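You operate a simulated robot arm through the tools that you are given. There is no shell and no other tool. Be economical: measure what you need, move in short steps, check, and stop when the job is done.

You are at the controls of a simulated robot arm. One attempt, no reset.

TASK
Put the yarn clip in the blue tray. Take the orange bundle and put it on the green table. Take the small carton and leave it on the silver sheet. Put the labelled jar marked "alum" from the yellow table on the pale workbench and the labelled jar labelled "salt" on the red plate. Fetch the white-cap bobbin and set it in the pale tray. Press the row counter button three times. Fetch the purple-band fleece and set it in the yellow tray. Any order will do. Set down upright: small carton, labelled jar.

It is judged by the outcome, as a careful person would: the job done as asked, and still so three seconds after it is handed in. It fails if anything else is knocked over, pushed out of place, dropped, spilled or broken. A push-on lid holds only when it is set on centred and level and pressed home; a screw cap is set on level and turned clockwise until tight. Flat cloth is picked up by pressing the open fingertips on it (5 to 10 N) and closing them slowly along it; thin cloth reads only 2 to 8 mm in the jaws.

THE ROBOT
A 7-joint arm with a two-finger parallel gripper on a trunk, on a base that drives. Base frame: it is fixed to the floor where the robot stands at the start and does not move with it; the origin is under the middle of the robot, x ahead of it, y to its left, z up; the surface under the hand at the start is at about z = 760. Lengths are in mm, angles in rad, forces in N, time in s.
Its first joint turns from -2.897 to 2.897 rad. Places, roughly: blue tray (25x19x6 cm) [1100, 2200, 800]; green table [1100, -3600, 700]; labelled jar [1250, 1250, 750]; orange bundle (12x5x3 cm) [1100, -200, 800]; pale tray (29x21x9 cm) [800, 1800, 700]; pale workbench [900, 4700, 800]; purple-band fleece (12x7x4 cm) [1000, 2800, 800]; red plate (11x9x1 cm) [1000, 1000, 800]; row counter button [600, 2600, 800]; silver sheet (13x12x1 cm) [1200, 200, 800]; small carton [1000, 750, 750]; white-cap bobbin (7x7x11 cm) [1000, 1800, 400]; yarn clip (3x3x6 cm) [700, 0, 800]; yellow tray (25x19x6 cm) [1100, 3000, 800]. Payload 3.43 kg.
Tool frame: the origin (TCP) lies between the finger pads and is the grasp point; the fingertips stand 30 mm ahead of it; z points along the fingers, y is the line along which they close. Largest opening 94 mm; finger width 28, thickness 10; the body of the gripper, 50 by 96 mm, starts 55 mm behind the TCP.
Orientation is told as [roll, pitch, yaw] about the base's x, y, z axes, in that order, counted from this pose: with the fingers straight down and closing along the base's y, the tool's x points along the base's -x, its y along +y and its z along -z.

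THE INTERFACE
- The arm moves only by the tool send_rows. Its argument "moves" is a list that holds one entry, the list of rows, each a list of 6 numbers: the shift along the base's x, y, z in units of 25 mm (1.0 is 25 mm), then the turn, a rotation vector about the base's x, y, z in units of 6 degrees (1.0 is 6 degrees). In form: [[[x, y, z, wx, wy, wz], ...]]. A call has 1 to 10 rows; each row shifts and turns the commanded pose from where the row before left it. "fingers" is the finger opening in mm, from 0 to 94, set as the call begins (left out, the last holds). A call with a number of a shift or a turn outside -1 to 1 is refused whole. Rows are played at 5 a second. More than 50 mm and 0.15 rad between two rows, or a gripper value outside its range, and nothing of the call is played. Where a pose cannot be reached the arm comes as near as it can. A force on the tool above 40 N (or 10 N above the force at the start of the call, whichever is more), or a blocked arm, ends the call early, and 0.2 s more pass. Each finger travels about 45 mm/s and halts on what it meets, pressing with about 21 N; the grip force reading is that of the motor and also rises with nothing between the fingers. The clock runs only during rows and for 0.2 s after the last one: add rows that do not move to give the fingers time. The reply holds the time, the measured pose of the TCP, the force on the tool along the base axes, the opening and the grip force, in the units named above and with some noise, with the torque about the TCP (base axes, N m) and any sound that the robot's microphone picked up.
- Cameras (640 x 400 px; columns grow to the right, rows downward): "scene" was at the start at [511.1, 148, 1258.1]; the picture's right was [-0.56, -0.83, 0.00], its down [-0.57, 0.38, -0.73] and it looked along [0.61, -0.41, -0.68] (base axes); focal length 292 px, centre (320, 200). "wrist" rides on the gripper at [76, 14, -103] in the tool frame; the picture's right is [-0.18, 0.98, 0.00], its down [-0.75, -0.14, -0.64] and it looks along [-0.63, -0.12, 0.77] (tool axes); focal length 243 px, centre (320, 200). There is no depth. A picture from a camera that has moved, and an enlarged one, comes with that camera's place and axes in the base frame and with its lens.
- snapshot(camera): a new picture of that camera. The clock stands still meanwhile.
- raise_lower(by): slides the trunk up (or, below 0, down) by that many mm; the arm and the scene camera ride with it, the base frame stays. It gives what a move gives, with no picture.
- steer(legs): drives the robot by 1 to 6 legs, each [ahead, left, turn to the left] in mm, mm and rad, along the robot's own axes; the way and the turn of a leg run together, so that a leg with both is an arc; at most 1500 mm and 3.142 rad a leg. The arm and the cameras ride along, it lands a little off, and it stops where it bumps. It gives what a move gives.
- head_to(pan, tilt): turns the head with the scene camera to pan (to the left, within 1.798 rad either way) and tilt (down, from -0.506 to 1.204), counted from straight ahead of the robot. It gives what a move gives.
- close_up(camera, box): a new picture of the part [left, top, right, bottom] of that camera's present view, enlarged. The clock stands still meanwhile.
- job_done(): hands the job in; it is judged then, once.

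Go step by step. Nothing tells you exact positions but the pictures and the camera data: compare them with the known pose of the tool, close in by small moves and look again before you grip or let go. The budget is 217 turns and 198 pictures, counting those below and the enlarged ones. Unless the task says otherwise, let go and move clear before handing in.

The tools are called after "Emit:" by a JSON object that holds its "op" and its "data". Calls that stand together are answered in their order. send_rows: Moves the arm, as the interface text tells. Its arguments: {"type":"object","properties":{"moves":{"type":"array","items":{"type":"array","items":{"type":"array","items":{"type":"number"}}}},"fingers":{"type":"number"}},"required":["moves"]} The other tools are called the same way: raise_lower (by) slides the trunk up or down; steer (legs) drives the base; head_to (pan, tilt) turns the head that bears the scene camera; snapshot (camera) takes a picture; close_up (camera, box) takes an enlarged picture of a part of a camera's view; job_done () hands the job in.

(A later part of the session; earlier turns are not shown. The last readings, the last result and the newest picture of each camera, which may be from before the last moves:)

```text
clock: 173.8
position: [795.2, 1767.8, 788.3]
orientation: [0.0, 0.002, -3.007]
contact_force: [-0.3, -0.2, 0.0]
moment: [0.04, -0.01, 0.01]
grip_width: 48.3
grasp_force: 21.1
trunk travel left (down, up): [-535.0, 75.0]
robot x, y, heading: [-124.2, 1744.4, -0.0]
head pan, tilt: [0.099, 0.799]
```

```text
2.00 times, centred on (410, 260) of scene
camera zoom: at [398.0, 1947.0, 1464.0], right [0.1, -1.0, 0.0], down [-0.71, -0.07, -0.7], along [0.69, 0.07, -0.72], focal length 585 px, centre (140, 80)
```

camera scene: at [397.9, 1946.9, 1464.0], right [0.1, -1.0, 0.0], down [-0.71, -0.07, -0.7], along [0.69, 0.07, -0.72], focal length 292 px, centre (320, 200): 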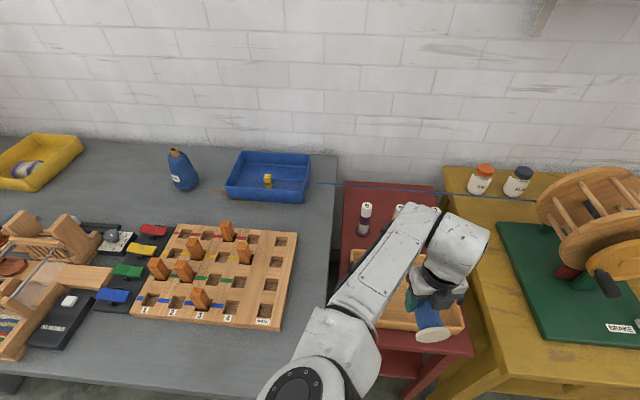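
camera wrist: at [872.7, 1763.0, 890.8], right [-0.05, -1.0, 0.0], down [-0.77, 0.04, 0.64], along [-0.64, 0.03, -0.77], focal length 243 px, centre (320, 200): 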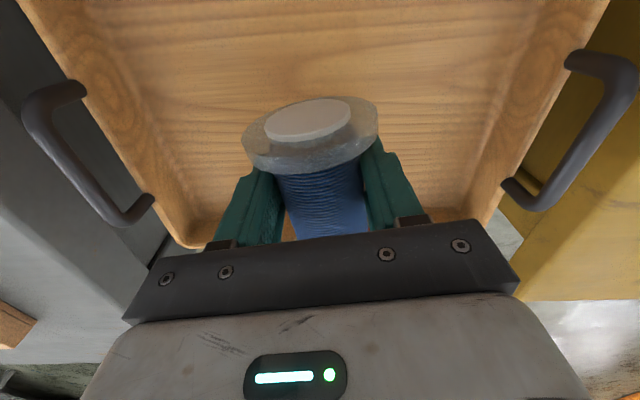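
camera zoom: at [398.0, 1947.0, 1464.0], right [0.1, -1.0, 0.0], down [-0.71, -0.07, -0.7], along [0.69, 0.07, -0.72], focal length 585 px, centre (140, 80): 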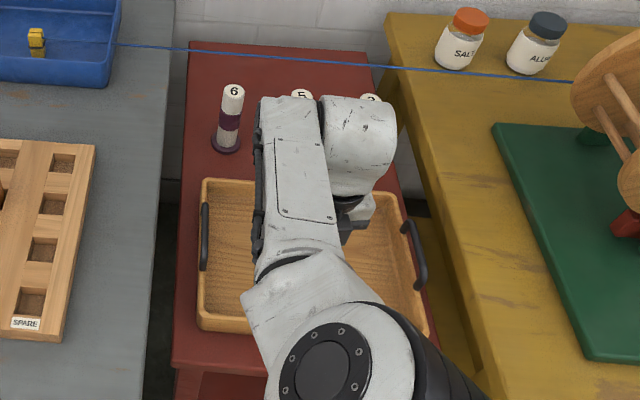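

Emit:
{"op": "send_rows", "data": {"moves": [[[0, 0, -0.7, 0, 0, 0], [0, 0, -0.5, 0, 0, 0], [0, 0, -0.3, 0, 0, 0], [0, 0, -0.2, 0, 0, 0]]]}}

Emit:
{"op": "snapshot", "data": {"camera": "wrist"}}

```text
clock: 174.8
position: [788.4, 1756.1, 751.4]
orientation: [0.001, 0.006, -3.006]
contact_force: [-2.9, 1.6, 20.5]
moment: [-0.16, 0.59, -0.18]
grip_width: 48.4
grasp_force: 20.7
out of reach, approached as far as the arm can: row 2, 3
trunk travel left (down, up): [-535.0, 75.0]
robot x, y, heading: [-126.3, 1744.2, 0.0]
head pan, tilt: [0.099, 0.799]
```

```text
95 pictures are left
camera wrist: at [866.6, 1751.5, 854.6], right [-0.05, -1.0, 0.0], down [-0.77, 0.04, 0.64], along [-0.64, 0.03, -0.77], focal length 243 px, centre (320, 200)
```

wrist: 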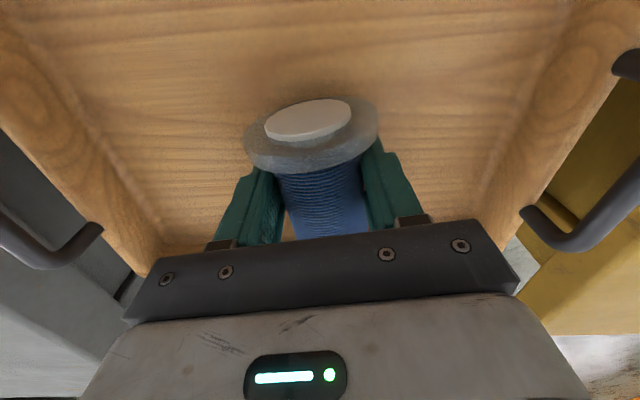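

Contact with the tray floor. Ease slightly, then release and lift.

Emit:
{"op": "send_rows", "data": {"moves": [[[0, 0, 0.1, 0, 0, 0], [0, 0, 0, 0, 0, 0]]]}}

Emit:
{"op": "close_up", "data": {"camera": "wrist", "box": [180, 60, 460, 240]}}

```text
clock: 175.4
position: [787.5, 1754.3, 751.2]
orientation: [0.0, 0.004, -3.005]
contact_force: [1.6, 1.7, 4.7]
moment: [-0.02, -0.32, 0.03]
grip_width: 48.6
grasp_force: 21.6
trunk travel left (down, up): [-535.0, 75.0]
robot x, y, heading: [-126.3, 1747.4, 0.006]
head pan, tilt: [0.099, 0.799]
```

```text
2.22 times, centred on (320, 150) of wrist
camera zoom: at [866.2, 1751.1, 854.6], right [-0.05, -1.0, 0.0], down [-0.77, 0.04, 0.64], along [-0.64, 0.03, -0.77], focal length 539 px, centre (320, 311)
```

zoom: 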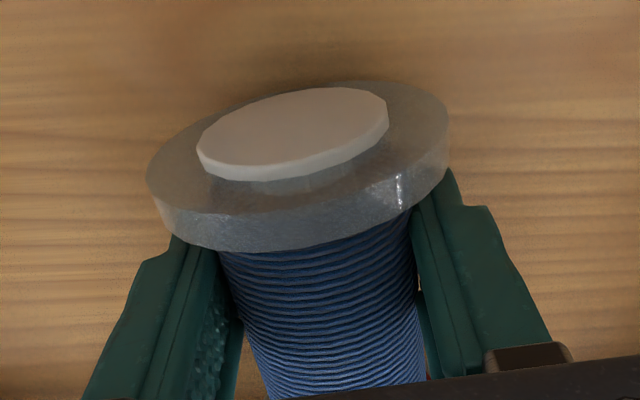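

Emit:
{"op": "send_rows", "data": {"moves": [[[0, 0, 0, 0, 0, 0], [0, 0, 0, 0, 0, 0], [0, 0, 0, 0, 0, 0], [0, 0, 0, 0, 0, 0]]], "fingers": 80}}

Emit:
{"op": "close_up", "data": {"camera": "wrist", "box": [120, 0, 520, 250]}}

Emit:
{"op": "send_rows", "data": {"moves": [[[0, 0, 0.6, 0, 0, 0], [0, 0, 1, 0, 0, 0], [0, 0, 1, 0, 0, 0], [0, 0, 1, 0, 0, 0], [0, 0, 1, 0, 0, 0], [0, 0, 1, 0, 0, 0], [0, 0, 1, 0, 0, 0], [0, 0, 1, 0, 0, 0], [0, 0, 1, 0, 0, 0]]]}}

Emit:
{"op": "snapshot", "data": {"camera": "wrist"}}

```text
clock: 176.4
position: [788.5, 1755.7, 751.8]
orientation: [0.0, 0.004, -3.008]
contact_force: [0.6, 0.5, 0.1]
moment: [0.01, -0.03, 0.02]
grip_width: 79.8
grasp_force: 0.1
trunk travel left (down, up): [-535.0, 75.0]
robot x, y, heading: [-123.2, 1746.6, 0.0]
head pan, tilt: [0.099, 0.799]
```

```text
1.60 times, centred on (320, 125) of wrist
camera zoom: at [866.0, 1751.1, 854.5], right [-0.05, -1.0, 0.0], down [-0.77, 0.04, 0.64], along [-0.64, 0.03, -0.77], focal length 388 px, centre (320, 320)
```

zoom: 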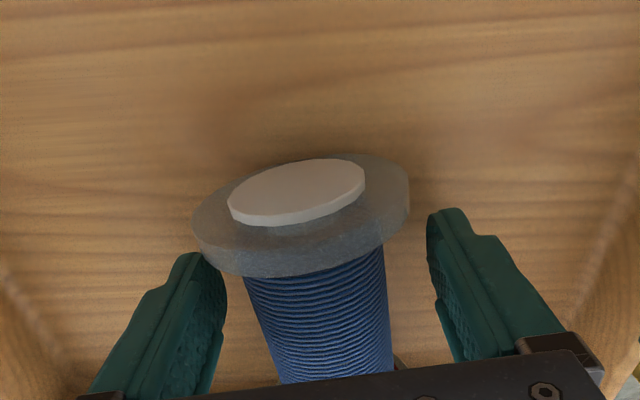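

```text
clock: 178.4
position: [787.9, 1753.8, 966.0]
orientation: [0.0, -0.001, -3.006]
contact_force: [-0.1, 0.0, 0.4]
moment: [-0.01, 0.02, 0.01]
grip_width: 80.0
grasp_force: 0.0
trunk travel left (down, up): [-535.0, 75.0]
robot x, y, heading: [-125.4, 1746.6, -0.001]
head pan, tilt: [0.099, 0.799]
```

```text
92 pictures are left
camera wrist: at [865.6, 1750.3, 1068.9], right [-0.05, -1.0, 0.0], down [-0.77, 0.04, 0.64], along [-0.64, 0.03, -0.77], focal length 243 px, centre (320, 200)
```

wrist: 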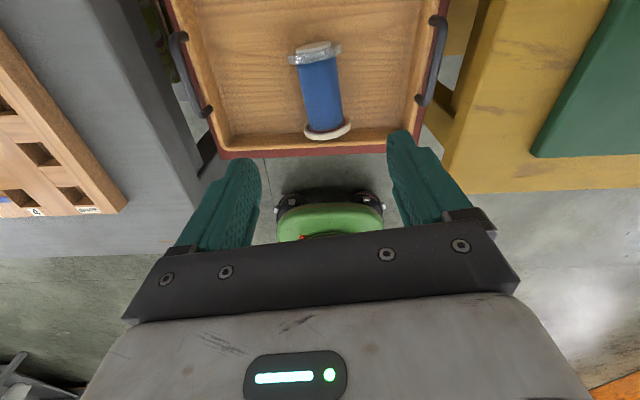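

Bobbin lies in the pale tray. Next the jars: salt ≈ (1164,1490), alum ≈ (1164,1366). Move the base closer and look from above.

Emit:
{"op": "steer", "data": {"legs": [[0, -130, 0], [310, 0, 0]]}}

Emit:
{"op": "send_rows", "data": {"moves": [[[0.3, -0.9, 0.8, 0, 0, 0], [0.3, -0.9, 0.8, 0, 0, 0], [0.3, -0.9, 0.5, 0, 0, 0], [0.3, -0.9, 0, 0, 0, 0]]], "fingers": 94}}

Emit:
{"op": "head_to", "data": {"pan": -0.3, "tilt": 0.8}}

Emit:
{"op": "snapshot", "data": {"camera": "scene"}}

Emit:
{"op": "snapshot", "data": {"camera": "wrist"}}

```text
clock: 181.4
position: [1099.4, 1626.3, 966.0]
orientation: [-0.001, 0.003, -3.003]
contact_force: [-0.8, -0.4, -0.9]
moment: [0.0, 0.02, 0.03]
grip_width: 80.0
grasp_force: 0.0
trunk travel left (down, up): [-535.0, 75.0]
robot x, y, heading: [187.8, 1612.7, 0.001]
head pan, tilt: [0.099, 0.799]
```

```text
clock: 182.4
position: [1130.1, 1534.7, 1019.1]
orientation: [-0.001, 0.005, -3.003]
contact_force: [0.5, -0.3, -0.3]
moment: [0.0, 0.01, 0.05]
grip_width: 94.3
grasp_force: 0.0
trunk travel left (down, up): [-535.0, 75.0]
robot x, y, heading: [186.0, 1612.3, 0.006]
head pan, tilt: [0.099, 0.799]
```

```text
clock: 183.2
position: [1129.0, 1535.2, 1019.0]
orientation: [0.001, 0.003, -3.002]
contact_force: [-0.5, -0.8, 0.4]
moment: [0.02, 0.0, 0.04]
grip_width: 94.0
grasp_force: 0.1
trunk travel left (down, up): [-535.0, 75.0]
robot x, y, heading: [186.9, 1612.5, 0.006]
head pan, tilt: [-0.3, 0.799]
```

```text
91 pictures are left
camera scene: at [704.8, 1785.8, 1464.0], right [-0.29, -0.96, 0.0], down [-0.69, 0.21, -0.7], along [0.67, -0.2, -0.72], focal length 292 px, centre (320, 200)
```

scene: 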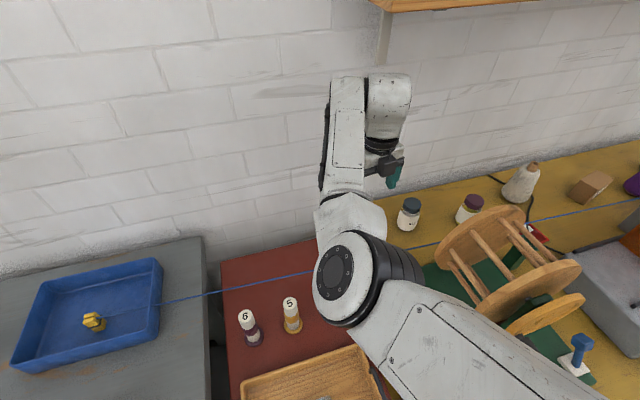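

```text
90 pictures are left
camera wrist: at [1207.3, 1531.9, 1122.0], right [-0.05, -1.0, 0.0], down [-0.77, 0.03, 0.64], along [-0.64, 0.03, -0.77], focal length 243 px, centre (320, 200)
```

wrist: 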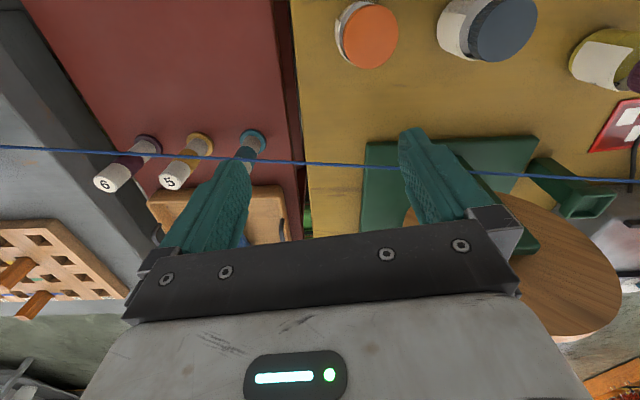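

Drive 50 mm closer, then place the hand over the salt jar.

Emit:
{"op": "steer", "data": {"legs": [[50, 0, 0]]}}

Emit:
{"op": "send_rows", "data": {"moves": [[[-0.1, -0.9, -0.4, 0, 0, -0.4], [-0.1, -0.9, -0.8, 0, 0, -0.4], [0, 0, -1, 0, 0, -0.4], [0, 0, -0.6, 0, 0, 0]]]}}

Emit:
{"op": "snapshot", "data": {"camera": "wrist"}}

Emit:
{"op": "snapshot", "data": {"camera": "scene"}}

```text
clock: 184.2
position: [1180.2, 1536.6, 1019.2]
orientation: [0.0, 0.002, -3.001]
contact_force: [0.0, -0.6, 0.4]
moment: [0.01, 0.0, 0.0]
grip_width: 93.9
grasp_force: 0.1
trunk travel left (down, up): [-535.0, 75.0]
robot x, y, heading: [236.6, 1610.0, 0.006]
head pan, tilt: [-0.3, 0.799]
```

```text
clock: 185.2
position: [1173.0, 1491.7, 947.1]
orientation: [0.001, 0.002, -3.127]
contact_force: [-0.3, 0.7, -0.3]
moment: [0.0, 0.02, 0.0]
grip_width: 94.0
grasp_force: 0.1
trunk travel left (down, up): [-535.0, 75.0]
robot x, y, heading: [239.7, 1610.6, 0.003]
head pan, tilt: [-0.3, 0.799]
```

```text
89 pictures are left
camera wrist: at [1250.6, 1477.3, 1050.6], right [-0.17, -0.99, 0.0], down [-0.76, 0.13, 0.64], along [-0.63, 0.11, -0.77], focal length 243 px, centre (320, 200)
```

wrist: 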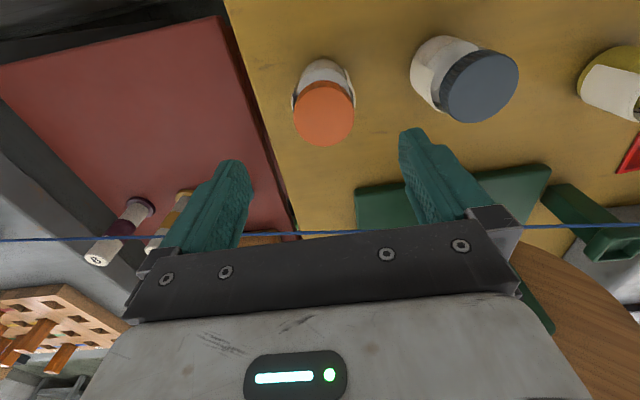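

```text
88 pictures are left
camera scene: at [755.1, 1786.2, 1464.0], right [-0.29, -0.96, 0.0], down [-0.69, 0.21, -0.7], along [0.67, -0.2, -0.72], focal length 292 px, centre (320, 200)
```

scene: 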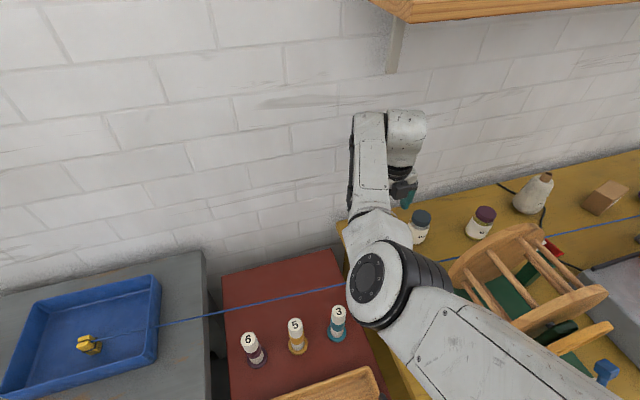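

Salt jar centre ≈ (1178,1488), top ≈ 850. Descend to grip its body.

Emit:
{"op": "send_rows", "data": {"moves": [[[0.2, -0.15, -0.9, 0, 0, 0], [0, 0, -0.9, 0, 0, 0], [0, 0, -0.9, 0, 0, 0]]]}}

Emit:
{"op": "snapshot", "data": {"camera": "wrist"}}

```text
clock: 186.0
position: [1179.2, 1487.0, 881.0]
orientation: [0.001, 0.005, -3.128]
contact_force: [-0.4, 0.5, 0.2]
moment: [0.03, -0.02, -0.01]
grip_width: 94.0
grasp_force: 0.0
trunk travel left (down, up): [-535.0, 75.0]
robot x, y, heading: [235.8, 1620.2, 0.007]
head pan, tilt: [-0.3, 0.799]
```

```text
87 pictures are left
camera wrist: at [1256.2, 1473.3, 983.9], right [-0.17, -0.99, 0.0], down [-0.76, 0.13, 0.64], along [-0.63, 0.11, -0.77], focal length 243 px, centre (320, 200)
```

wrist: 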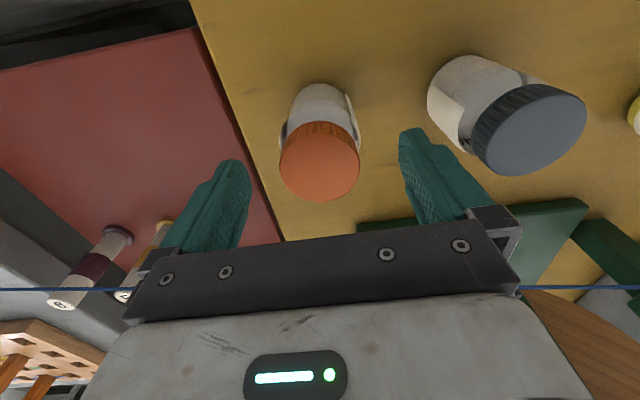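

Emit:
{"op": "send_rows", "data": {"moves": [[[-0.1, 0, -0.7, 0, 0, 0], [0, 0, -0.7, 0, 0, 0], [0, 0, -0.7, 0, 0, 0], [0, 0, -0.6, 0, 0, 0]]]}}

Emit:
{"op": "snapshot", "data": {"camera": "wrist"}}

```text
clock: 187.0
position: [1176.9, 1487.0, 812.2]
orientation: [0.0, 0.004, -3.128]
contact_force: [0.0, 0.1, -0.5]
moment: [-0.01, -0.02, 0.01]
grip_width: 94.2
grasp_force: 0.1
trunk travel left (down, up): [-535.0, 75.0]
robot x, y, heading: [234.0, 1616.8, 0.006]
head pan, tilt: [-0.3, 0.799]
```

```text
86 pictures are left
camera wrist: at [1253.9, 1473.3, 915.6], right [-0.17, -0.99, 0.0], down [-0.76, 0.13, 0.64], along [-0.63, 0.11, -0.77], focal length 243 px, centre (320, 200)
```

wrist: 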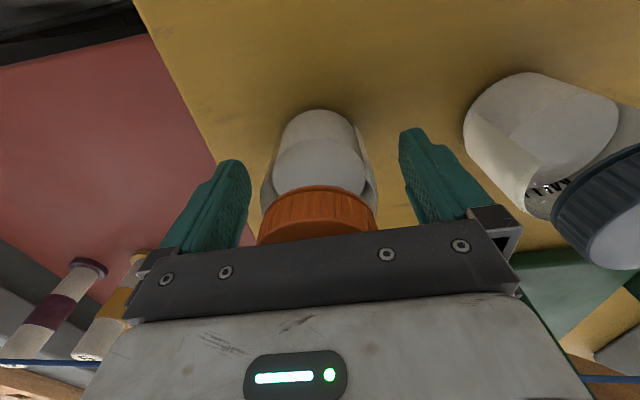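

Jar is between the fingers. Close.

Emit:
{"op": "send_rows", "data": {"moves": [[[0, 0, 0, 0, 0, 0], [0, 0, 0, 0, 0, 0], [0, 0, 0, 0, 0, 0], [0, 0, 0, 0, 0, 0]]], "fingers": 30}}

Emit:
{"op": "send_rows", "data": {"moves": [[[0, 0, 0.4, 0, 0, 0], [0, 0, 0.6, 0, 0, 0], [0, 0, 0.8, 0, 0, 0], [0, 0, 1, 0, 0, 0], [0, 0, 1, 0, 0, 0], [0, 0, 1, 0, 0, 0], [0, 0, 1, 0, 0, 0], [0, 0, 1, 0, 0, 0]]]}}

Emit:
{"op": "snapshot", "data": {"camera": "wrist"}}

Emit:
{"op": "snapshot", "data": {"camera": "scene"}}

```text
clock: 188.0
position: [1177.2, 1486.9, 812.6]
orientation: [0.001, 0.003, -3.127]
contact_force: [0.7, -0.4, -0.3]
moment: [-0.03, -0.01, 0.01]
grip_width: 57.9
grasp_force: 21.3
trunk travel left (down, up): [-535.0, 75.0]
robot x, y, heading: [237.5, 1616.6, 0.004]
head pan, tilt: [-0.3, 0.799]
```

```text
clock: 189.8
position: [1176.7, 1487.3, 983.2]
orientation: [0.001, 0.001, -3.128]
contact_force: [0.1, 0.6, -1.9]
moment: [0.01, -0.03, -0.01]
grip_width: 58.4
grasp_force: 20.3
trunk travel left (down, up): [-535.0, 75.0]
robot x, y, heading: [235.3, 1613.2, 0.006]
head pan, tilt: [-0.3, 0.799]
```

```text
85 pictures are left
camera wrist: at [1254.2, 1475.1, 1086.4], right [-0.17, -0.99, 0.0], down [-0.76, 0.13, 0.64], along [-0.63, 0.11, -0.77], focal length 243 px, centre (320, 200)
```

wrist: 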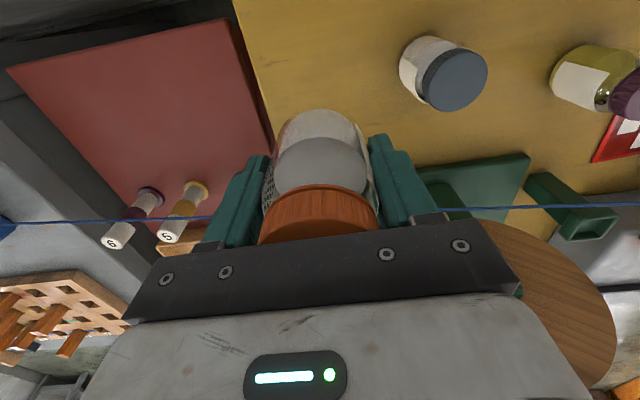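

```text
84 pictures are left
camera scene: at [755.2, 1786.1, 1463.9], right [-0.29, -0.96, 0.0], down [-0.69, 0.21, -0.7], along [0.67, -0.2, -0.72], focal length 292 px, centre (320, 200)
```

scene: 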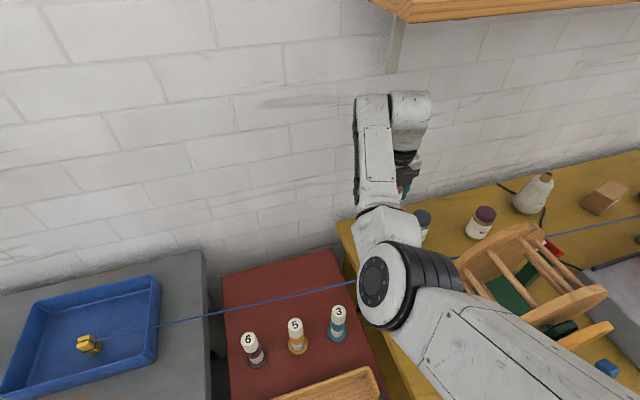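

Salt jar held. Shift left to clear the reel, retreat, then drive to the red plate.

Emit:
{"op": "send_rows", "data": {"moves": [[[0, 1, 0.6, 0, 0, 0], [0, 1, 0.6, 0, 0, 0], [0, 1, 0, 0, 0, 0], [-1, 0.6, 0, 0, 0, 0], [-1, 0, 0, 0, 0, 0], [-1, 0, 0, 0, 0, 0], [-1, 0, 0, 0, 0, 0], [-1, 0, 0, 0, 0, 0], [-1, 0, 0, 0, 0, 0], [-1, 0, 0, 0, 0, 0]]]}}

Emit:
{"op": "steer", "data": {"legs": [[-400, 0, 0], [0, -550, 0]]}}

Emit:
{"op": "head_to", "data": {"pan": 0.05, "tilt": 0.8}}

Emit:
{"op": "snapshot", "data": {"camera": "scene"}}

```text
clock: 192.0
position: [1002.0, 1577.2, 1012.6]
orientation: [-0.001, 0.003, -3.127]
contact_force: [0.8, -0.2, -1.8]
moment: [0.0, 0.01, -0.02]
grip_width: 57.8
grasp_force: 21.3
trunk travel left (down, up): [-535.0, 75.0]
robot x, y, heading: [236.5, 1614.7, 0.007]
head pan, tilt: [-0.3, 0.799]
```

```text
clock: 197.2
position: [604.9, 1014.1, 1013.1]
orientation: [-0.001, 0.002, -3.135]
contact_force: [-0.2, -0.6, -2.0]
moment: [-0.01, 0.01, 0.0]
grip_width: 58.0
grasp_force: 21.1
trunk travel left (down, up): [-535.0, 75.0]
robot x, y, heading: [-160.9, 1058.8, -0.003]
head pan, tilt: [-0.3, 0.799]
```

```text
clock: 198.1
position: [604.6, 1015.0, 1012.9]
orientation: [0.001, 0.002, -3.135]
contact_force: [-0.5, 0.2, -2.3]
moment: [0.02, 0.0, 0.0]
grip_width: 57.8
grasp_force: 20.9
trunk travel left (down, up): [-535.0, 75.0]
robot x, y, heading: [-158.6, 1058.5, -0.004]
head pan, tilt: [0.051, 0.799]
```

```text
83 pictures are left
camera scene: at [361.5, 1253.6, 1463.9], right [0.05, -1.0, 0.0], down [-0.72, -0.03, -0.7], along [0.7, 0.03, -0.72], focal length 292 px, centre (320, 200)
```

scene: 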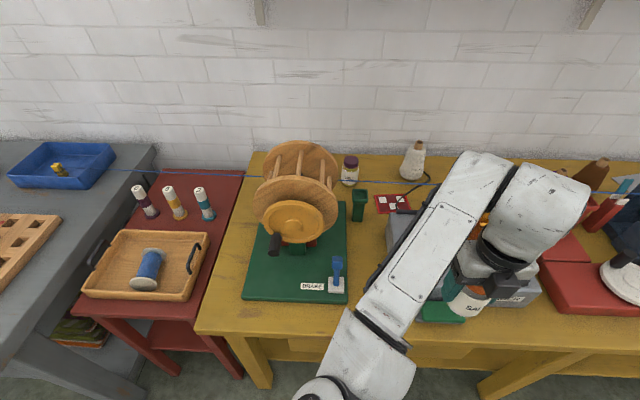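

Emit:
{"op": "close_up", "data": {"camera": "scene", "box": [330, 130, 490, 250]}}

```text
3.33 times, centred on (410, 190) of scene
camera zoom: at [361.5, 1253.6, 1463.9], right [0.05, -1.0, 0.0], down [-0.72, -0.03, -0.7], along [0.7, 0.03, -0.72], focal length 974 px, centre (20, 233)
```

zoom: 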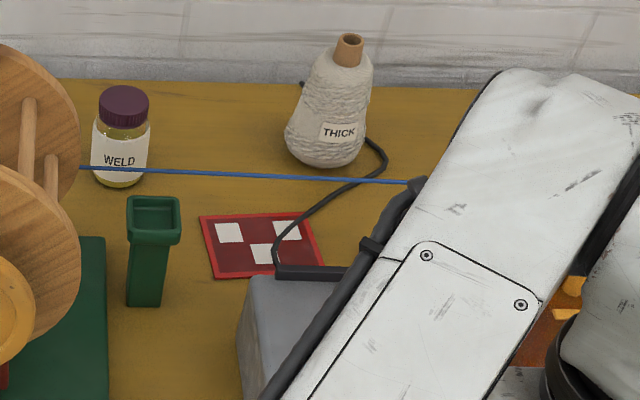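

Red plate spans x≈990–1074, y≈994–1101, with a cable over its right part; target for the jar: (1032,1069). Approach.

Emit:
{"op": "steer", "data": {"legs": [[350, 20, 0]]}}

Emit:
{"op": "snapshot", "data": {"camera": "wrist"}}

Emit:
{"op": "snapshot", "data": {"camera": "scene"}}

```text
clock: 200.3
position: [957.0, 1033.6, 1013.6]
orientation: [0.0, 0.002, -3.134]
contact_force: [0.1, -0.5, -1.9]
moment: [-0.02, -0.01, 0.02]
grip_width: 57.9
grasp_force: 20.9
trunk travel left (down, up): [-535.0, 75.0]
robot x, y, heading: [191.3, 1074.1, -0.002]
head pan, tilt: [0.051, 0.799]
```

```text
81 pictures are left
camera wrist: at [1033.8, 1019.8, 1115.8], right [-0.18, -0.98, 0.0], down [-0.76, 0.14, 0.64], along [-0.63, 0.11, -0.77], focal length 243 px, centre (320, 200)
```

wrist: 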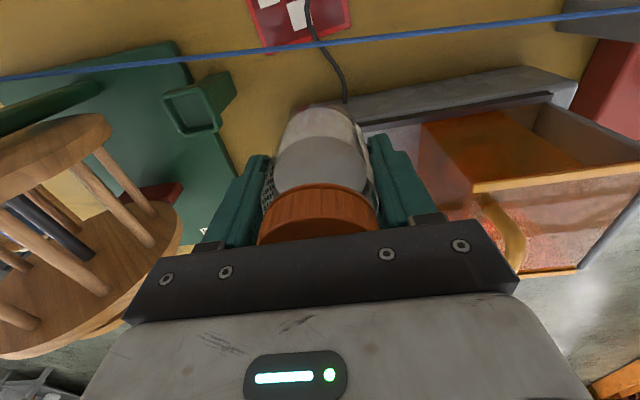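

```text
80 pictures are left
camera scene: at [714.3, 1272.6, 1464.0], right [0.05, -1.0, 0.0], down [-0.72, -0.03, -0.7], along [0.7, 0.03, -0.72], focal length 292 px, centre (320, 200)
```

scene: 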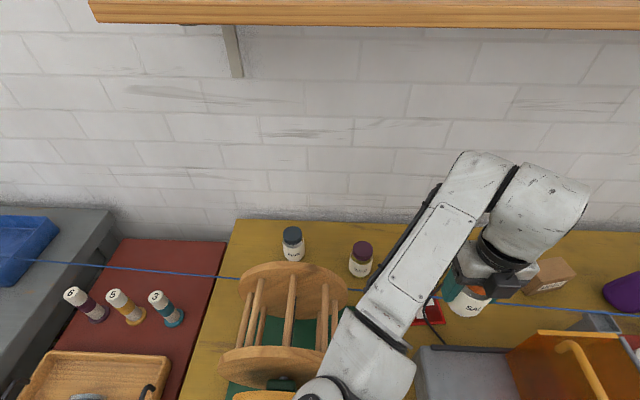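

Emit:
{"op": "send_rows", "data": {"moves": [[[0.8, 0.35, 0, 0, 0, 0], [0.8, 0.35, 0, 0, 0, 0], [0.8, 0.35, -0.3, 0, 0, 0], [0.68, 0.3, -0.6, 0, 0, 0]]]}}

Emit:
{"op": "snapshot", "data": {"camera": "wrist"}}

Emit:
{"op": "close_up", "data": {"camera": "scene", "box": [380, 180, 600, 350]}}

```text
clock: 201.3
position: [1036.0, 1067.9, 991.5]
orientation: [0.0, 0.001, -3.135]
contact_force: [-0.9, 1.5, -1.7]
moment: [0.01, -0.04, -0.03]
grip_width: 57.7
grasp_force: 20.8
trunk travel left (down, up): [-535.0, 75.0]
robot x, y, heading: [190.9, 1074.5, -0.004]
head pan, tilt: [0.051, 0.799]
```

```text
79 pictures are left
camera wrist: at [1111.8, 1054.4, 1094.4], right [-0.18, -0.98, 0.0], down [-0.76, 0.14, 0.64], along [-0.63, 0.11, -0.77], focal length 243 px, centre (320, 200)
```

wrist: 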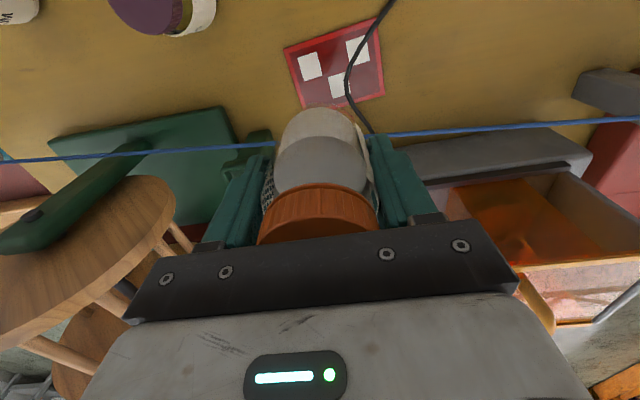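

```text
2.35 times, centred on (490, 265) of scene
camera zoom: at [714.4, 1272.6, 1464.0], right [0.05, -1.0, 0.0], down [-0.72, -0.03, -0.7], along [0.7, 0.03, -0.72], focal length 688 px, centre (-80, 47)
```

zoom: 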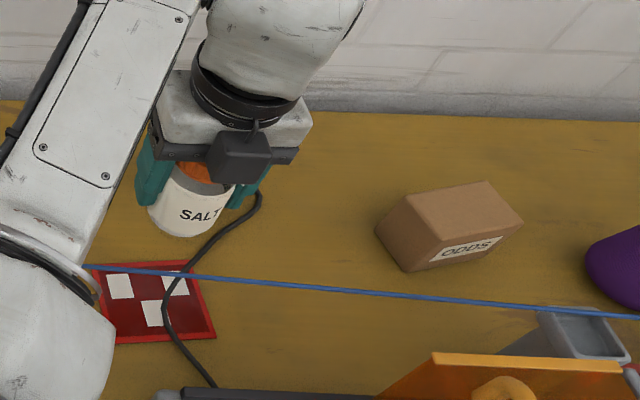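

Refined: plate x 1008–1082, y 993–1097; the cable at y≈1033. Jar target (1046,1069). Lower.

Emit:
{"op": "send_rows", "data": {"moves": [[[0.4, 0.03, -0.9, 0, 0, 0], [0, 0, -0.9, 0, 0, 0], [0, 0, -0.9, 0, 0, 0], [0, 0, -0.9, 0, 0, 0], [0, 0, -0.9, 0, 0, 0]]]}}

Emit:
{"op": "snapshot", "data": {"camera": "wrist"}}

Emit:
{"op": "close_up", "data": {"camera": "scene", "box": [350, 200, 510, 340]}}

```text
clock: 202.6
position: [1043.3, 1068.3, 878.0]
orientation: [0.001, 0.004, -3.136]
contact_force: [-1.1, -0.4, -2.5]
moment: [0.0, 0.0, 0.0]
grip_width: 57.9
grasp_force: 21.0
trunk travel left (down, up): [-535.0, 75.0]
robot x, y, heading: [190.4, 1078.2, -0.005]
head pan, tilt: [0.051, 0.799]
```

```text
77 pictures are left
camera wrist: at [1120.9, 1054.8, 980.7], right [-0.18, -0.98, 0.0], down [-0.76, 0.14, 0.64], along [-0.63, 0.11, -0.77], focal length 243 px, centre (320, 200)
```

wrist: 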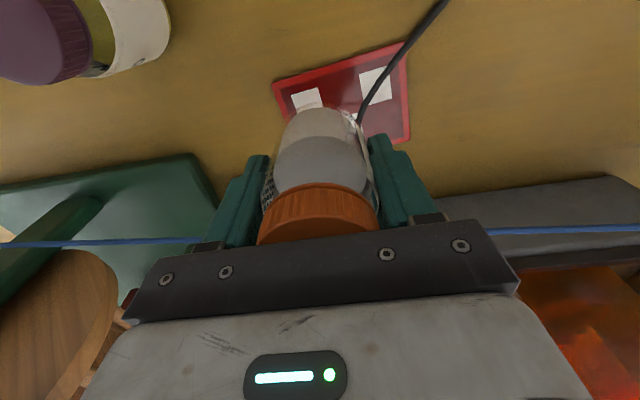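

```text
2.86 times, centred on (430, 270) of scene
camera zoom: at [714.4, 1272.6, 1464.0], right [0.05, -1.0, 0.0], down [-0.72, -0.03, -0.7], along [0.7, 0.03, -0.72], focal length 835 px, centre (6, 0)
```

zoom: 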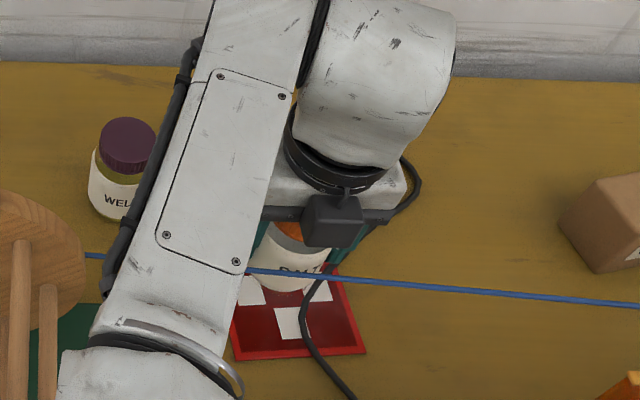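

Emit:
{"op": "send_rows", "data": {"moves": [[[0.1, 0.16, -0.6, 0, 0, 0], [0, 0, -0.6, 0, 0, 0], [0, 0, -0.5, 0, 0, 0], [0, 0, -0.2, 0, 0, 0]]]}}

Emit:
{"op": "snapshot", "data": {"camera": "wrist"}}

```text
clock: 203.6
position: [1047.2, 1072.9, 830.4]
orientation: [0.0, 0.002, -3.134]
contact_force: [-0.5, 0.3, -2.5]
moment: [0.02, -0.01, -0.02]
grip_width: 57.6
grasp_force: 20.9
trunk travel left (down, up): [-535.0, 75.0]
robot x, y, heading: [192.1, 1076.8, -0.001]
head pan, tilt: [0.051, 0.799]
```

```text
75 pictures are left
camera wrist: at [1122.5, 1058.7, 932.8], right [-0.18, -0.98, 0.0], down [-0.76, 0.14, 0.64], along [-0.63, 0.11, -0.77], focal length 243 px, centre (320, 200)
```

wrist: 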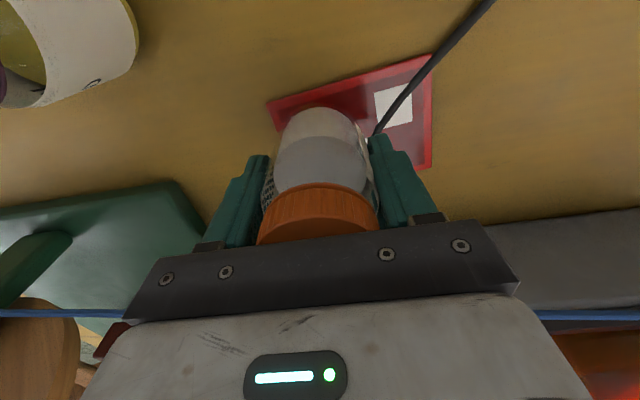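

Emit:
{"op": "send_rows", "data": {"moves": [[[0, 0, -0.1, 0, 0, 0], [0, 0, -0.1, 0, 0, 0], [0, 0, -0.1, 0, 0, 0], [0, 0, 0, 0, 0, 0]]]}}

```text
clock: 204.6
position: [1046.3, 1071.5, 822.0]
orientation: [0.0, 0.005, -3.135]
contact_force: [0.4, 0.5, -1.2]
moment: [-0.01, -0.01, 0.01]
grip_width: 57.7
grasp_force: 20.9
trunk travel left (down, up): [-535.0, 75.0]
robot x, y, heading: [190.0, 1076.2, -0.002]
head pan, tilt: [0.051, 0.799]
```

Emit:
{"op": "send_rows", "data": {"moves": [[[0, 0, -0.1, 0, 0, 0], [0, 0, -0.1, 0, 0, 0], [0, 0, 0, 0, 0, 0]]]}}

```text
clock: 205.3
position: [1046.3, 1073.0, 817.2]
orientation: [-0.001, 0.0, -3.134]
contact_force: [-0.5, -0.2, -2.1]
moment: [0.01, 0.0, 0.0]
grip_width: 57.7
grasp_force: 21.0
trunk travel left (down, up): [-535.0, 75.0]
robot x, y, heading: [189.3, 1075.6, -0.0]
head pan, tilt: [0.051, 0.799]
```

Emit:
{"op": "send_rows", "data": {"moves": [[[0, 0, -0.1, 0, 0, 0], [0, 0, -0.1, 0, 0, 0], [0, 0, 0, 0, 0, 0]]]}}

Emit:
{"op": "snapshot", "data": {"camera": "wrist"}}

```text
clock: 206.2
position: [1047.8, 1073.4, 814.3]
orientation: [0.002, 0.006, -3.135]
contact_force: [-2.1, -0.3, 22.9]
moment: [0.0, 0.02, -0.06]
grip_width: 58.1
grasp_force: 20.7
trunk travel left (down, up): [-535.0, 75.0]
robot x, y, heading: [193.2, 1074.4, -0.007]
head pan, tilt: [0.051, 0.799]
```

```text
74 pictures are left
camera wrist: at [1123.4, 1058.9, 918.1], right [-0.18, -0.98, 0.0], down [-0.76, 0.14, 0.64], along [-0.63, 0.11, -0.77], focal length 243 px, centre (320, 200)
```

wrist: 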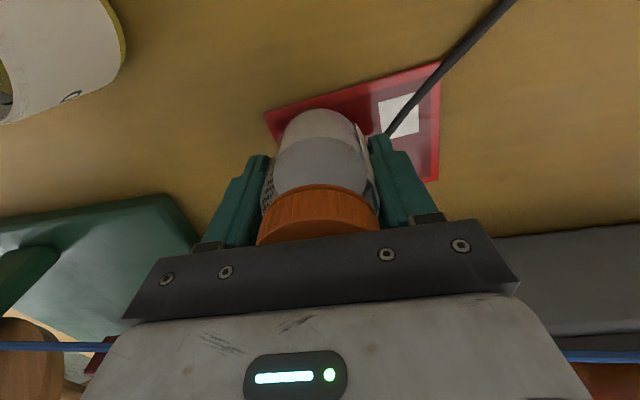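

Seated. Ease, open moderately, and lift.

Emit:
{"op": "send_rows", "data": {"moves": [[[0, 0, 0.1, 0, 0, 0], [0, 0, 0, 0, 0, 0]]]}}

Emit:
{"op": "send_rows", "data": {"moves": [[[0, 0, 0, 0, 0, 0], [0, 0, 0, 0, 0, 0], [0, 0, 0, 0, 0, 0]]], "fingers": 82}}

Emit:
{"op": "send_rows", "data": {"moves": [[[0, 0, 0.4, 0, 0, 0], [0, 0, 0.6, 0, 0, 0], [0, 0, 0.8, 0, 0, 0], [0, 0, 1, 0, 0, 0], [0, 0, 1, 0, 0, 0], [0, 0, 1, 0, 0, 0], [0, 0, 1, 0, 0, 0], [0, 0, 1, 0, 0, 0], [0, 0, 1, 0, 0, 0]]]}}

Emit:
{"op": "snapshot", "data": {"camera": "wrist"}}

Emit:
{"op": "close_up", "data": {"camera": "scene", "box": [350, 200, 510, 340]}}

```text
clock: 206.8
position: [1046.4, 1072.6, 815.0]
orientation: [0.0, 0.003, -3.135]
contact_force: [4.3, 0.2, 7.4]
moment: [0.02, -0.34, -0.01]
grip_width: 57.7
grasp_force: 20.5
trunk travel left (down, up): [-535.0, 75.0]
robot x, y, heading: [193.2, 1075.9, -0.0]
head pan, tilt: [0.051, 0.799]
```

```text
clock: 207.6
position: [1047.1, 1071.5, 815.1]
orientation: [0.001, 0.001, -3.134]
contact_force: [-0.7, 0.2, -0.6]
moment: [0.02, 0.04, 0.01]
grip_width: 82.1
grasp_force: 0.1
trunk travel left (down, up): [-535.0, 75.0]
robot x, y, heading: [193.3, 1077.1, 0.003]
head pan, tilt: [0.051, 0.799]
```

```text
clock: 209.6
position: [1046.7, 1070.2, 1011.6]
orientation: [0.001, 0.001, -3.136]
contact_force: [0.5, -0.9, 0.1]
moment: [0.01, 0.0, 0.0]
grip_width: 82.3
grasp_force: 0.0
trunk travel left (down, up): [-535.0, 75.0]
robot x, y, heading: [191.0, 1073.7, -0.002]
head pan, tilt: [0.051, 0.799]
```

```text
73 pictures are left
camera wrist: at [1122.5, 1056.2, 1115.2], right [-0.18, -0.98, 0.0], down [-0.76, 0.14, 0.64], along [-0.63, 0.11, -0.77], focal length 243 px, centre (320, 200)
```

wrist: 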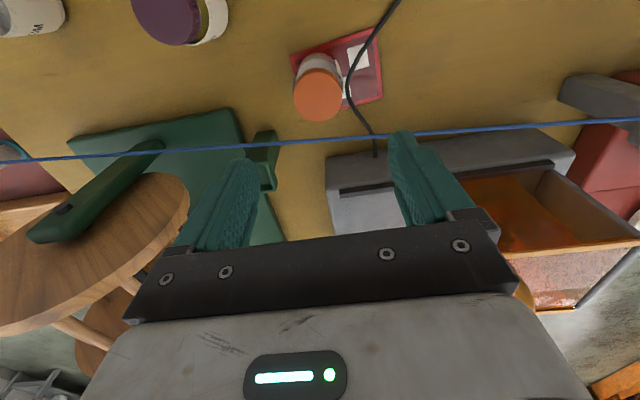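

```text
2.86 times, centred on (430, 270) of scene
camera zoom: at [714.4, 1272.6, 1463.9], right [0.05, -1.0, 0.0], down [-0.72, -0.03, -0.7], along [0.7, 0.03, -0.72], focal length 835 px, centre (6, 0)
```

zoom: 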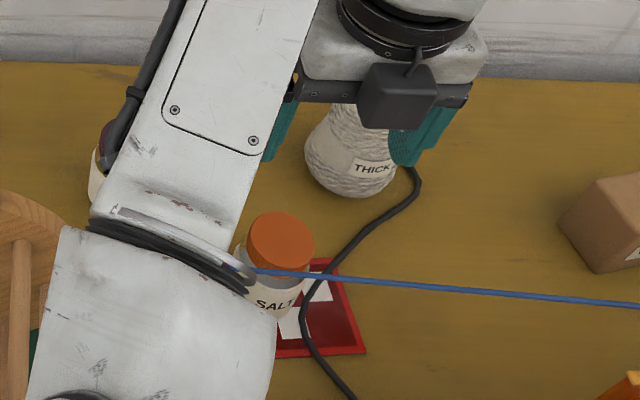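

Salt done. Retreat and return to the alum jar.

Emit:
{"op": "send_rows", "data": {"moves": [[[-1, 0, 0.2, 0, 0, 0], [-1, 0, 0, 0, 0, 0], [-1, 0, 0, 0, 0, 0], [-1, 0, 0, 0, 0, 0]]], "fingers": 94}}

Emit:
{"op": "steer", "data": {"legs": [[-380, 0, 0], [0, 535, 0], [420, 0, 0]]}}

Emit:
{"op": "send_rows", "data": {"moves": [[[0.8, -0.2, 0, 0, 0, 0], [0.8, -0.2, 0, 0, 0, 0], [0.8, -0.2, 0, 0, 0, 0], [0.8, -0.2, 0, 0, 0, 0], [0.8, -0.2, 0, 0, 0, 0]]]}}

Emit:
{"op": "snapshot", "data": {"camera": "wrist"}}

Emit:
{"op": "snapshot", "data": {"camera": "scene"}}

```text
clock: 210.6
position: [946.0, 1071.7, 1015.1]
orientation: [-0.001, 0.002, -3.134]
contact_force: [-0.1, -0.8, 0.3]
moment: [0.0, 0.04, 0.0]
grip_width: 94.0
grasp_force: 0.0
trunk travel left (down, up): [-535.0, 75.0]
robot x, y, heading: [188.5, 1073.7, -0.009]
head pan, tilt: [0.051, 0.799]
```

```text
clock: 217.8
position: [988.2, 1614.4, 1015.7]
orientation: [0.0, 0.004, -3.128]
contact_force: [-0.7, 0.4, -0.8]
moment: [-0.02, 0.04, 0.03]
grip_width: 94.0
grasp_force: 0.1
trunk travel left (down, up): [-535.0, 75.0]
robot x, y, heading: [232.6, 1618.5, 0.006]
head pan, tilt: [0.051, 0.799]
```

```text
clock: 219.0
position: [1089.5, 1589.3, 1015.9]
orientation: [0.0, 0.003, -3.127]
contact_force: [0.2, 0.3, -0.5]
moment: [0.01, 0.0, 0.0]
grip_width: 94.0
grasp_force: 0.2
trunk travel left (down, up): [-535.0, 75.0]
robot x, y, heading: [230.9, 1616.1, 0.002]
head pan, tilt: [0.051, 0.799]
```

```text
71 pictures are left
camera wrist: at [1165.3, 1576.2, 1118.3], right [-0.17, -0.99, 0.0], down [-0.76, 0.13, 0.64], along [-0.63, 0.11, -0.77], focal length 243 px, centre (320, 200)
```

wrist: 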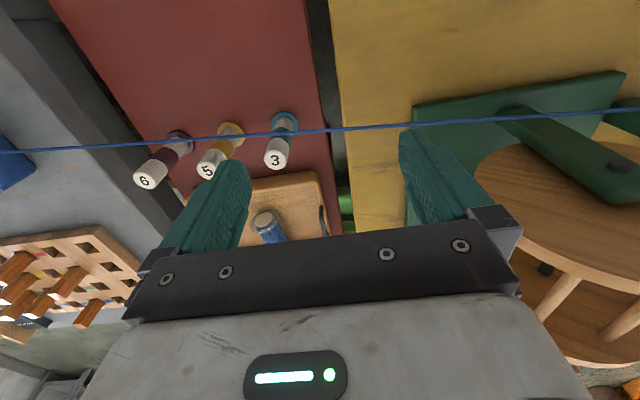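

```text
70 pictures are left
camera scene: at [754.1, 1815.1, 1464.0], right [0.05, -1.0, 0.0], down [-0.72, -0.04, -0.7], along [0.7, 0.04, -0.72], focal length 292 px, centre (320, 200)
```

scene: 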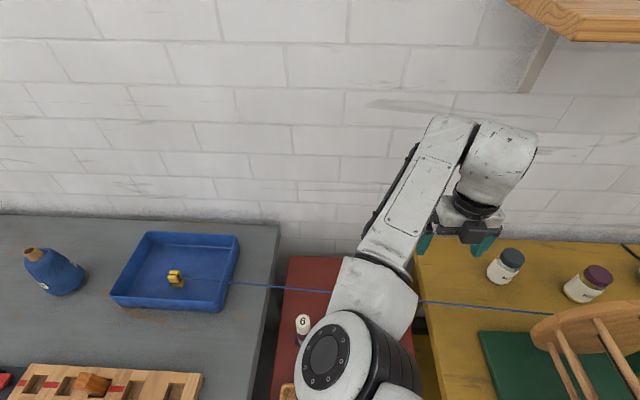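

Emit:
{"op": "steer", "data": {"legs": [[8, -70, 0]]}}

Emit:
{"op": "send_rows", "data": {"moves": [[[1, 0, 0, 0, 0, 0], [1, 0, 0, 0, 0, 0], [1, -0.6, 0, 0, 0, 0], [0.2, -1, 0, 0, 0, 0], [0, -1, 0, 0, 0, 0], [0, -1, -0.6, 0, 0, 0], [0, -0.9, -0.8, 0, 0, 0]]]}}

Emit:
{"op": "snapshot", "data": {"camera": "wrist"}}

Emit:
{"op": "snapshot", "data": {"camera": "scene"}}

```text
clock: 220.0
position: [1097.2, 1517.2, 1015.0]
orientation: [0.0, 0.003, -3.13]
contact_force: [0.6, 0.2, 0.2]
moment: [0.0, -0.02, 0.0]
grip_width: 94.1
grasp_force: 0.1
trunk travel left (down, up): [-535.0, 75.0]
robot x, y, heading: [240.5, 1544.6, 0.001]
head pan, tilt: [0.051, 0.799]
```

```text
clock: 221.6
position: [1176.6, 1405.4, 981.5]
orientation: [0.001, 0.001, -3.13]
contact_force: [-0.8, 0.1, 0.5]
moment: [0.01, 0.02, 0.01]
grip_width: 93.9
grasp_force: 0.0
trunk travel left (down, up): [-535.0, 75.0]
robot x, y, heading: [242.8, 1541.2, 0.005]
head pan, tilt: [0.051, 0.799]
```

```text
69 pictures are left
camera wrist: at [1253.1, 1391.2, 1084.2], right [-0.17, -0.99, 0.0], down [-0.76, 0.13, 0.64], along [-0.63, 0.11, -0.77], focal length 243 px, centre (320, 200)
```

wrist: 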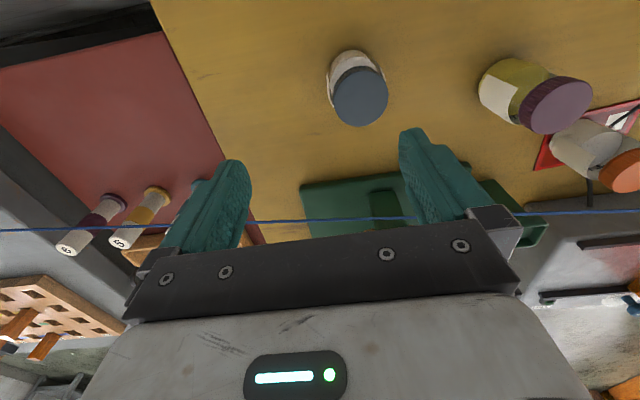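

```text
68 pictures are left
camera scene: at [762.5, 1743.3, 1464.0], right [0.05, -1.0, 0.0], down [-0.72, -0.04, -0.7], along [0.7, 0.04, -0.72], focal length 292 px, centre (320, 200)
```

scene: 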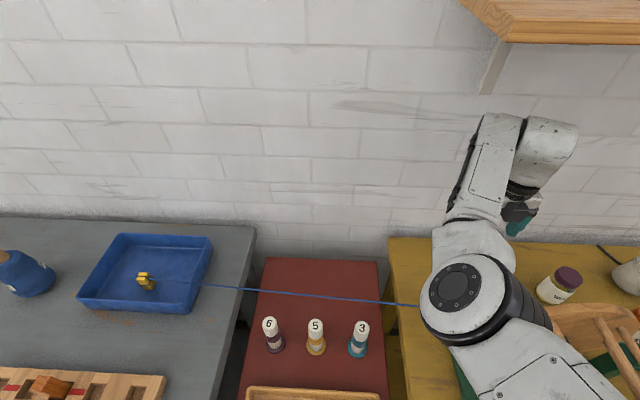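

Emit:
{"op": "send_rows", "data": {"moves": [[[0, -0.8, 0, 0, 0, 0], [0, -0.74, -0.6, 0, 0, 0], [0, 0, -1, 0, 0, 0], [0, 0, -1, 0, 0, 0], [0, 0, -1, 0, 0, 0], [0, 0, -0.5, 0, 0, 0]]]}}

Emit:
{"op": "snapshot", "data": {"camera": "wrist"}}

```text
clock: 223.0
position: [1178.3, 1364.2, 876.3]
orientation: [0.0, 0.003, -3.131]
contact_force: [0.1, 0.1, -0.6]
moment: [0.0, 0.01, -0.01]
grip_width: 93.7
grasp_force: 0.1
trunk travel left (down, up): [-535.0, 75.0]
robot x, y, heading: [241.8, 1540.6, -0.002]
head pan, tilt: [0.051, 0.799]
```

```text
67 pictures are left
camera wrist: at [1254.9, 1351.9, 980.1], right [-0.17, -0.98, 0.0], down [-0.76, 0.13, 0.64], along [-0.63, 0.11, -0.77], focal length 243 px, centre (320, 200)
```

wrist: 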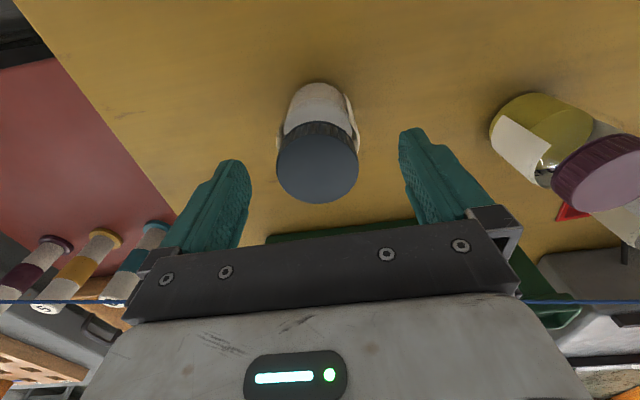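

Emit:
{"op": "send_rows", "data": {"moves": [[[-0.05, 0.06, -0.7, 0, 0, 0], [0, 0, -0.7, 0, 0, 0], [0, 0, -0.6, 0, 0, 0], [0, 0, -0.56, 0, 0, 0]]]}}

Emit:
{"op": "send_rows", "data": {"moves": [[[0, 0, 0, 0, 0, 0], [0, 0, 0, 0, 0, 0], [0, 0, 0, 0, 0, 0], [0, 0, 0, 0, 0, 0]]], "fingers": 30}}

Emit:
{"op": "send_rows", "data": {"moves": [[[0, 0, 0.4, 0, 0, 0], [0, 0, 0.6, 0, 0, 0], [0, 0, 0.8, 0, 0, 0], [0, 0, 1, 0, 0, 0], [0, 0, 1, 0, 0, 0], [0, 0, 1, 0, 0, 0], [0, 0, 1, 0, 0, 0], [0, 0, 1, 0, 0, 0], [0, 0.5, 1, 0, 0, 0], [0, 1, 0, 0, 0, 0]]]}}

Emit:
{"op": "snapshot", "data": {"camera": "wrist"}}

```text
clock: 224.0
position: [1178.6, 1364.1, 818.8]
orientation: [0.005, 0.008, -3.134]
contact_force: [0.4, -1.0, -0.4]
moment: [0.0, 0.0, -0.01]
grip_width: 94.0
grasp_force: 0.1
out of reach, approached as far as the arm can: row 4
trunk travel left (down, up): [-535.0, 75.0]
robot x, y, heading: [239.8, 1541.9, -0.003]
head pan, tilt: [0.051, 0.799]
```

```text
clock: 225.0
position: [1177.1, 1364.3, 819.7]
orientation: [0.003, 0.007, -3.136]
contact_force: [0.3, -0.8, -1.3]
moment: [0.02, 0.04, 0.01]
grip_width: 57.7
grasp_force: 21.3
trunk travel left (down, up): [-535.0, 75.0]
robot x, y, heading: [240.9, 1545.2, 0.002]
head pan, tilt: [0.051, 0.799]
```

```text
clock: 227.2
position: [1176.3, 1403.8, 1009.3]
orientation: [0.0, 0.005, -3.13]
contact_force: [0.5, 0.1, -1.9]
moment: [0.02, -0.02, 0.01]
grip_width: 57.4
grasp_force: 20.9
trunk travel left (down, up): [-535.0, 75.0]
robot x, y, heading: [242.3, 1544.5, 0.002]
head pan, tilt: [0.051, 0.799]
```

```text
66 pictures are left
camera wrist: at [1251.9, 1389.9, 1111.9], right [-0.17, -0.98, 0.0], down [-0.76, 0.13, 0.64], along [-0.63, 0.11, -0.77], focal length 243 px, centre (320, 200)
```

wrist: 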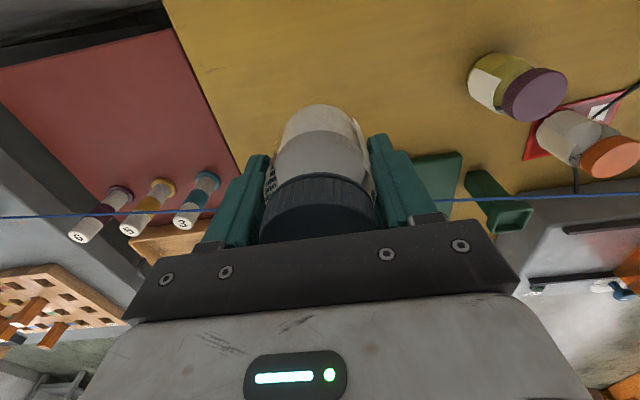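

Alum held. Retreat left/back and drive toward the pale workbench.

Emit:
{"op": "send_rows", "data": {"moves": [[[0, 1, 0, 0, 0, 0], [0, 1, 0, 0, 0, 0], [0, 1, 0, 0, 0, 0], [0, 1, 0, 0, 0, 0], [0, 1, 0, 0, 0, 0], [-1, 1, 0, 0, 0, 0], [-1, 0, 0, 0, 0, 0], [-1, 0, 0, 0, 0, 0], [-1, 0, 0, 0, 0, 0], [-1, 0, 0, 0, 0, 0]]]}}

Emit:
{"op": "steer", "data": {"legs": [[-480, 0, 0], [0, 1500, 0]]}}

Emit:
{"op": "head_to", "data": {"pan": 0.9, "tilt": 0.6}}

Emit:
{"op": "snapshot", "data": {"camera": "scene"}}

```text
clock: 229.4
position: [1049.9, 1555.4, 1009.3]
orientation: [-0.001, 0.001, -3.13]
contact_force: [-0.1, 0.3, -2.0]
moment: [0.01, 0.02, 0.0]
grip_width: 57.5
grasp_force: 21.0
trunk travel left (down, up): [-535.0, 75.0]
robot x, y, heading: [242.8, 1544.2, 0.002]
head pan, tilt: [0.051, 0.799]
```

```text
clock: 239.3
position: [565.2, 3068.3, 1009.1]
orientation: [-0.001, 0.001, -3.119]
contact_force: [0.0, -0.1, -2.4]
moment: [0.0, 0.01, 0.01]
grip_width: 57.9
grasp_force: 20.8
trunk travel left (down, up): [-535.0, 75.0]
robot x, y, heading: [-248.1, 3046.0, 0.016]
head pan, tilt: [0.051, 0.799]
```

```text
clock: 240.5
position: [563.5, 3067.5, 1008.8]
orientation: [0.001, 0.002, -3.119]
contact_force: [0.6, -0.9, -2.0]
moment: [-0.01, 0.03, 0.02]
grip_width: 57.6
grasp_force: 21.4
trunk travel left (down, up): [-535.0, 75.0]
robot x, y, heading: [-245.4, 3047.6, 0.008]
head pan, tilt: [0.901, 0.6]
```

```text
65 pictures are left
camera scene: at [248.7, 3317.1, 1480.8], right [0.79, -0.61, 0.0], down [-0.35, -0.45, -0.82], along [0.5, 0.65, -0.57], focal length 292 px, centre (320, 200)
```

scene: 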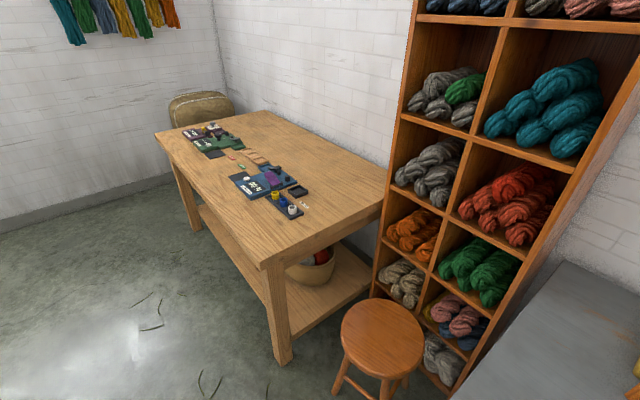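

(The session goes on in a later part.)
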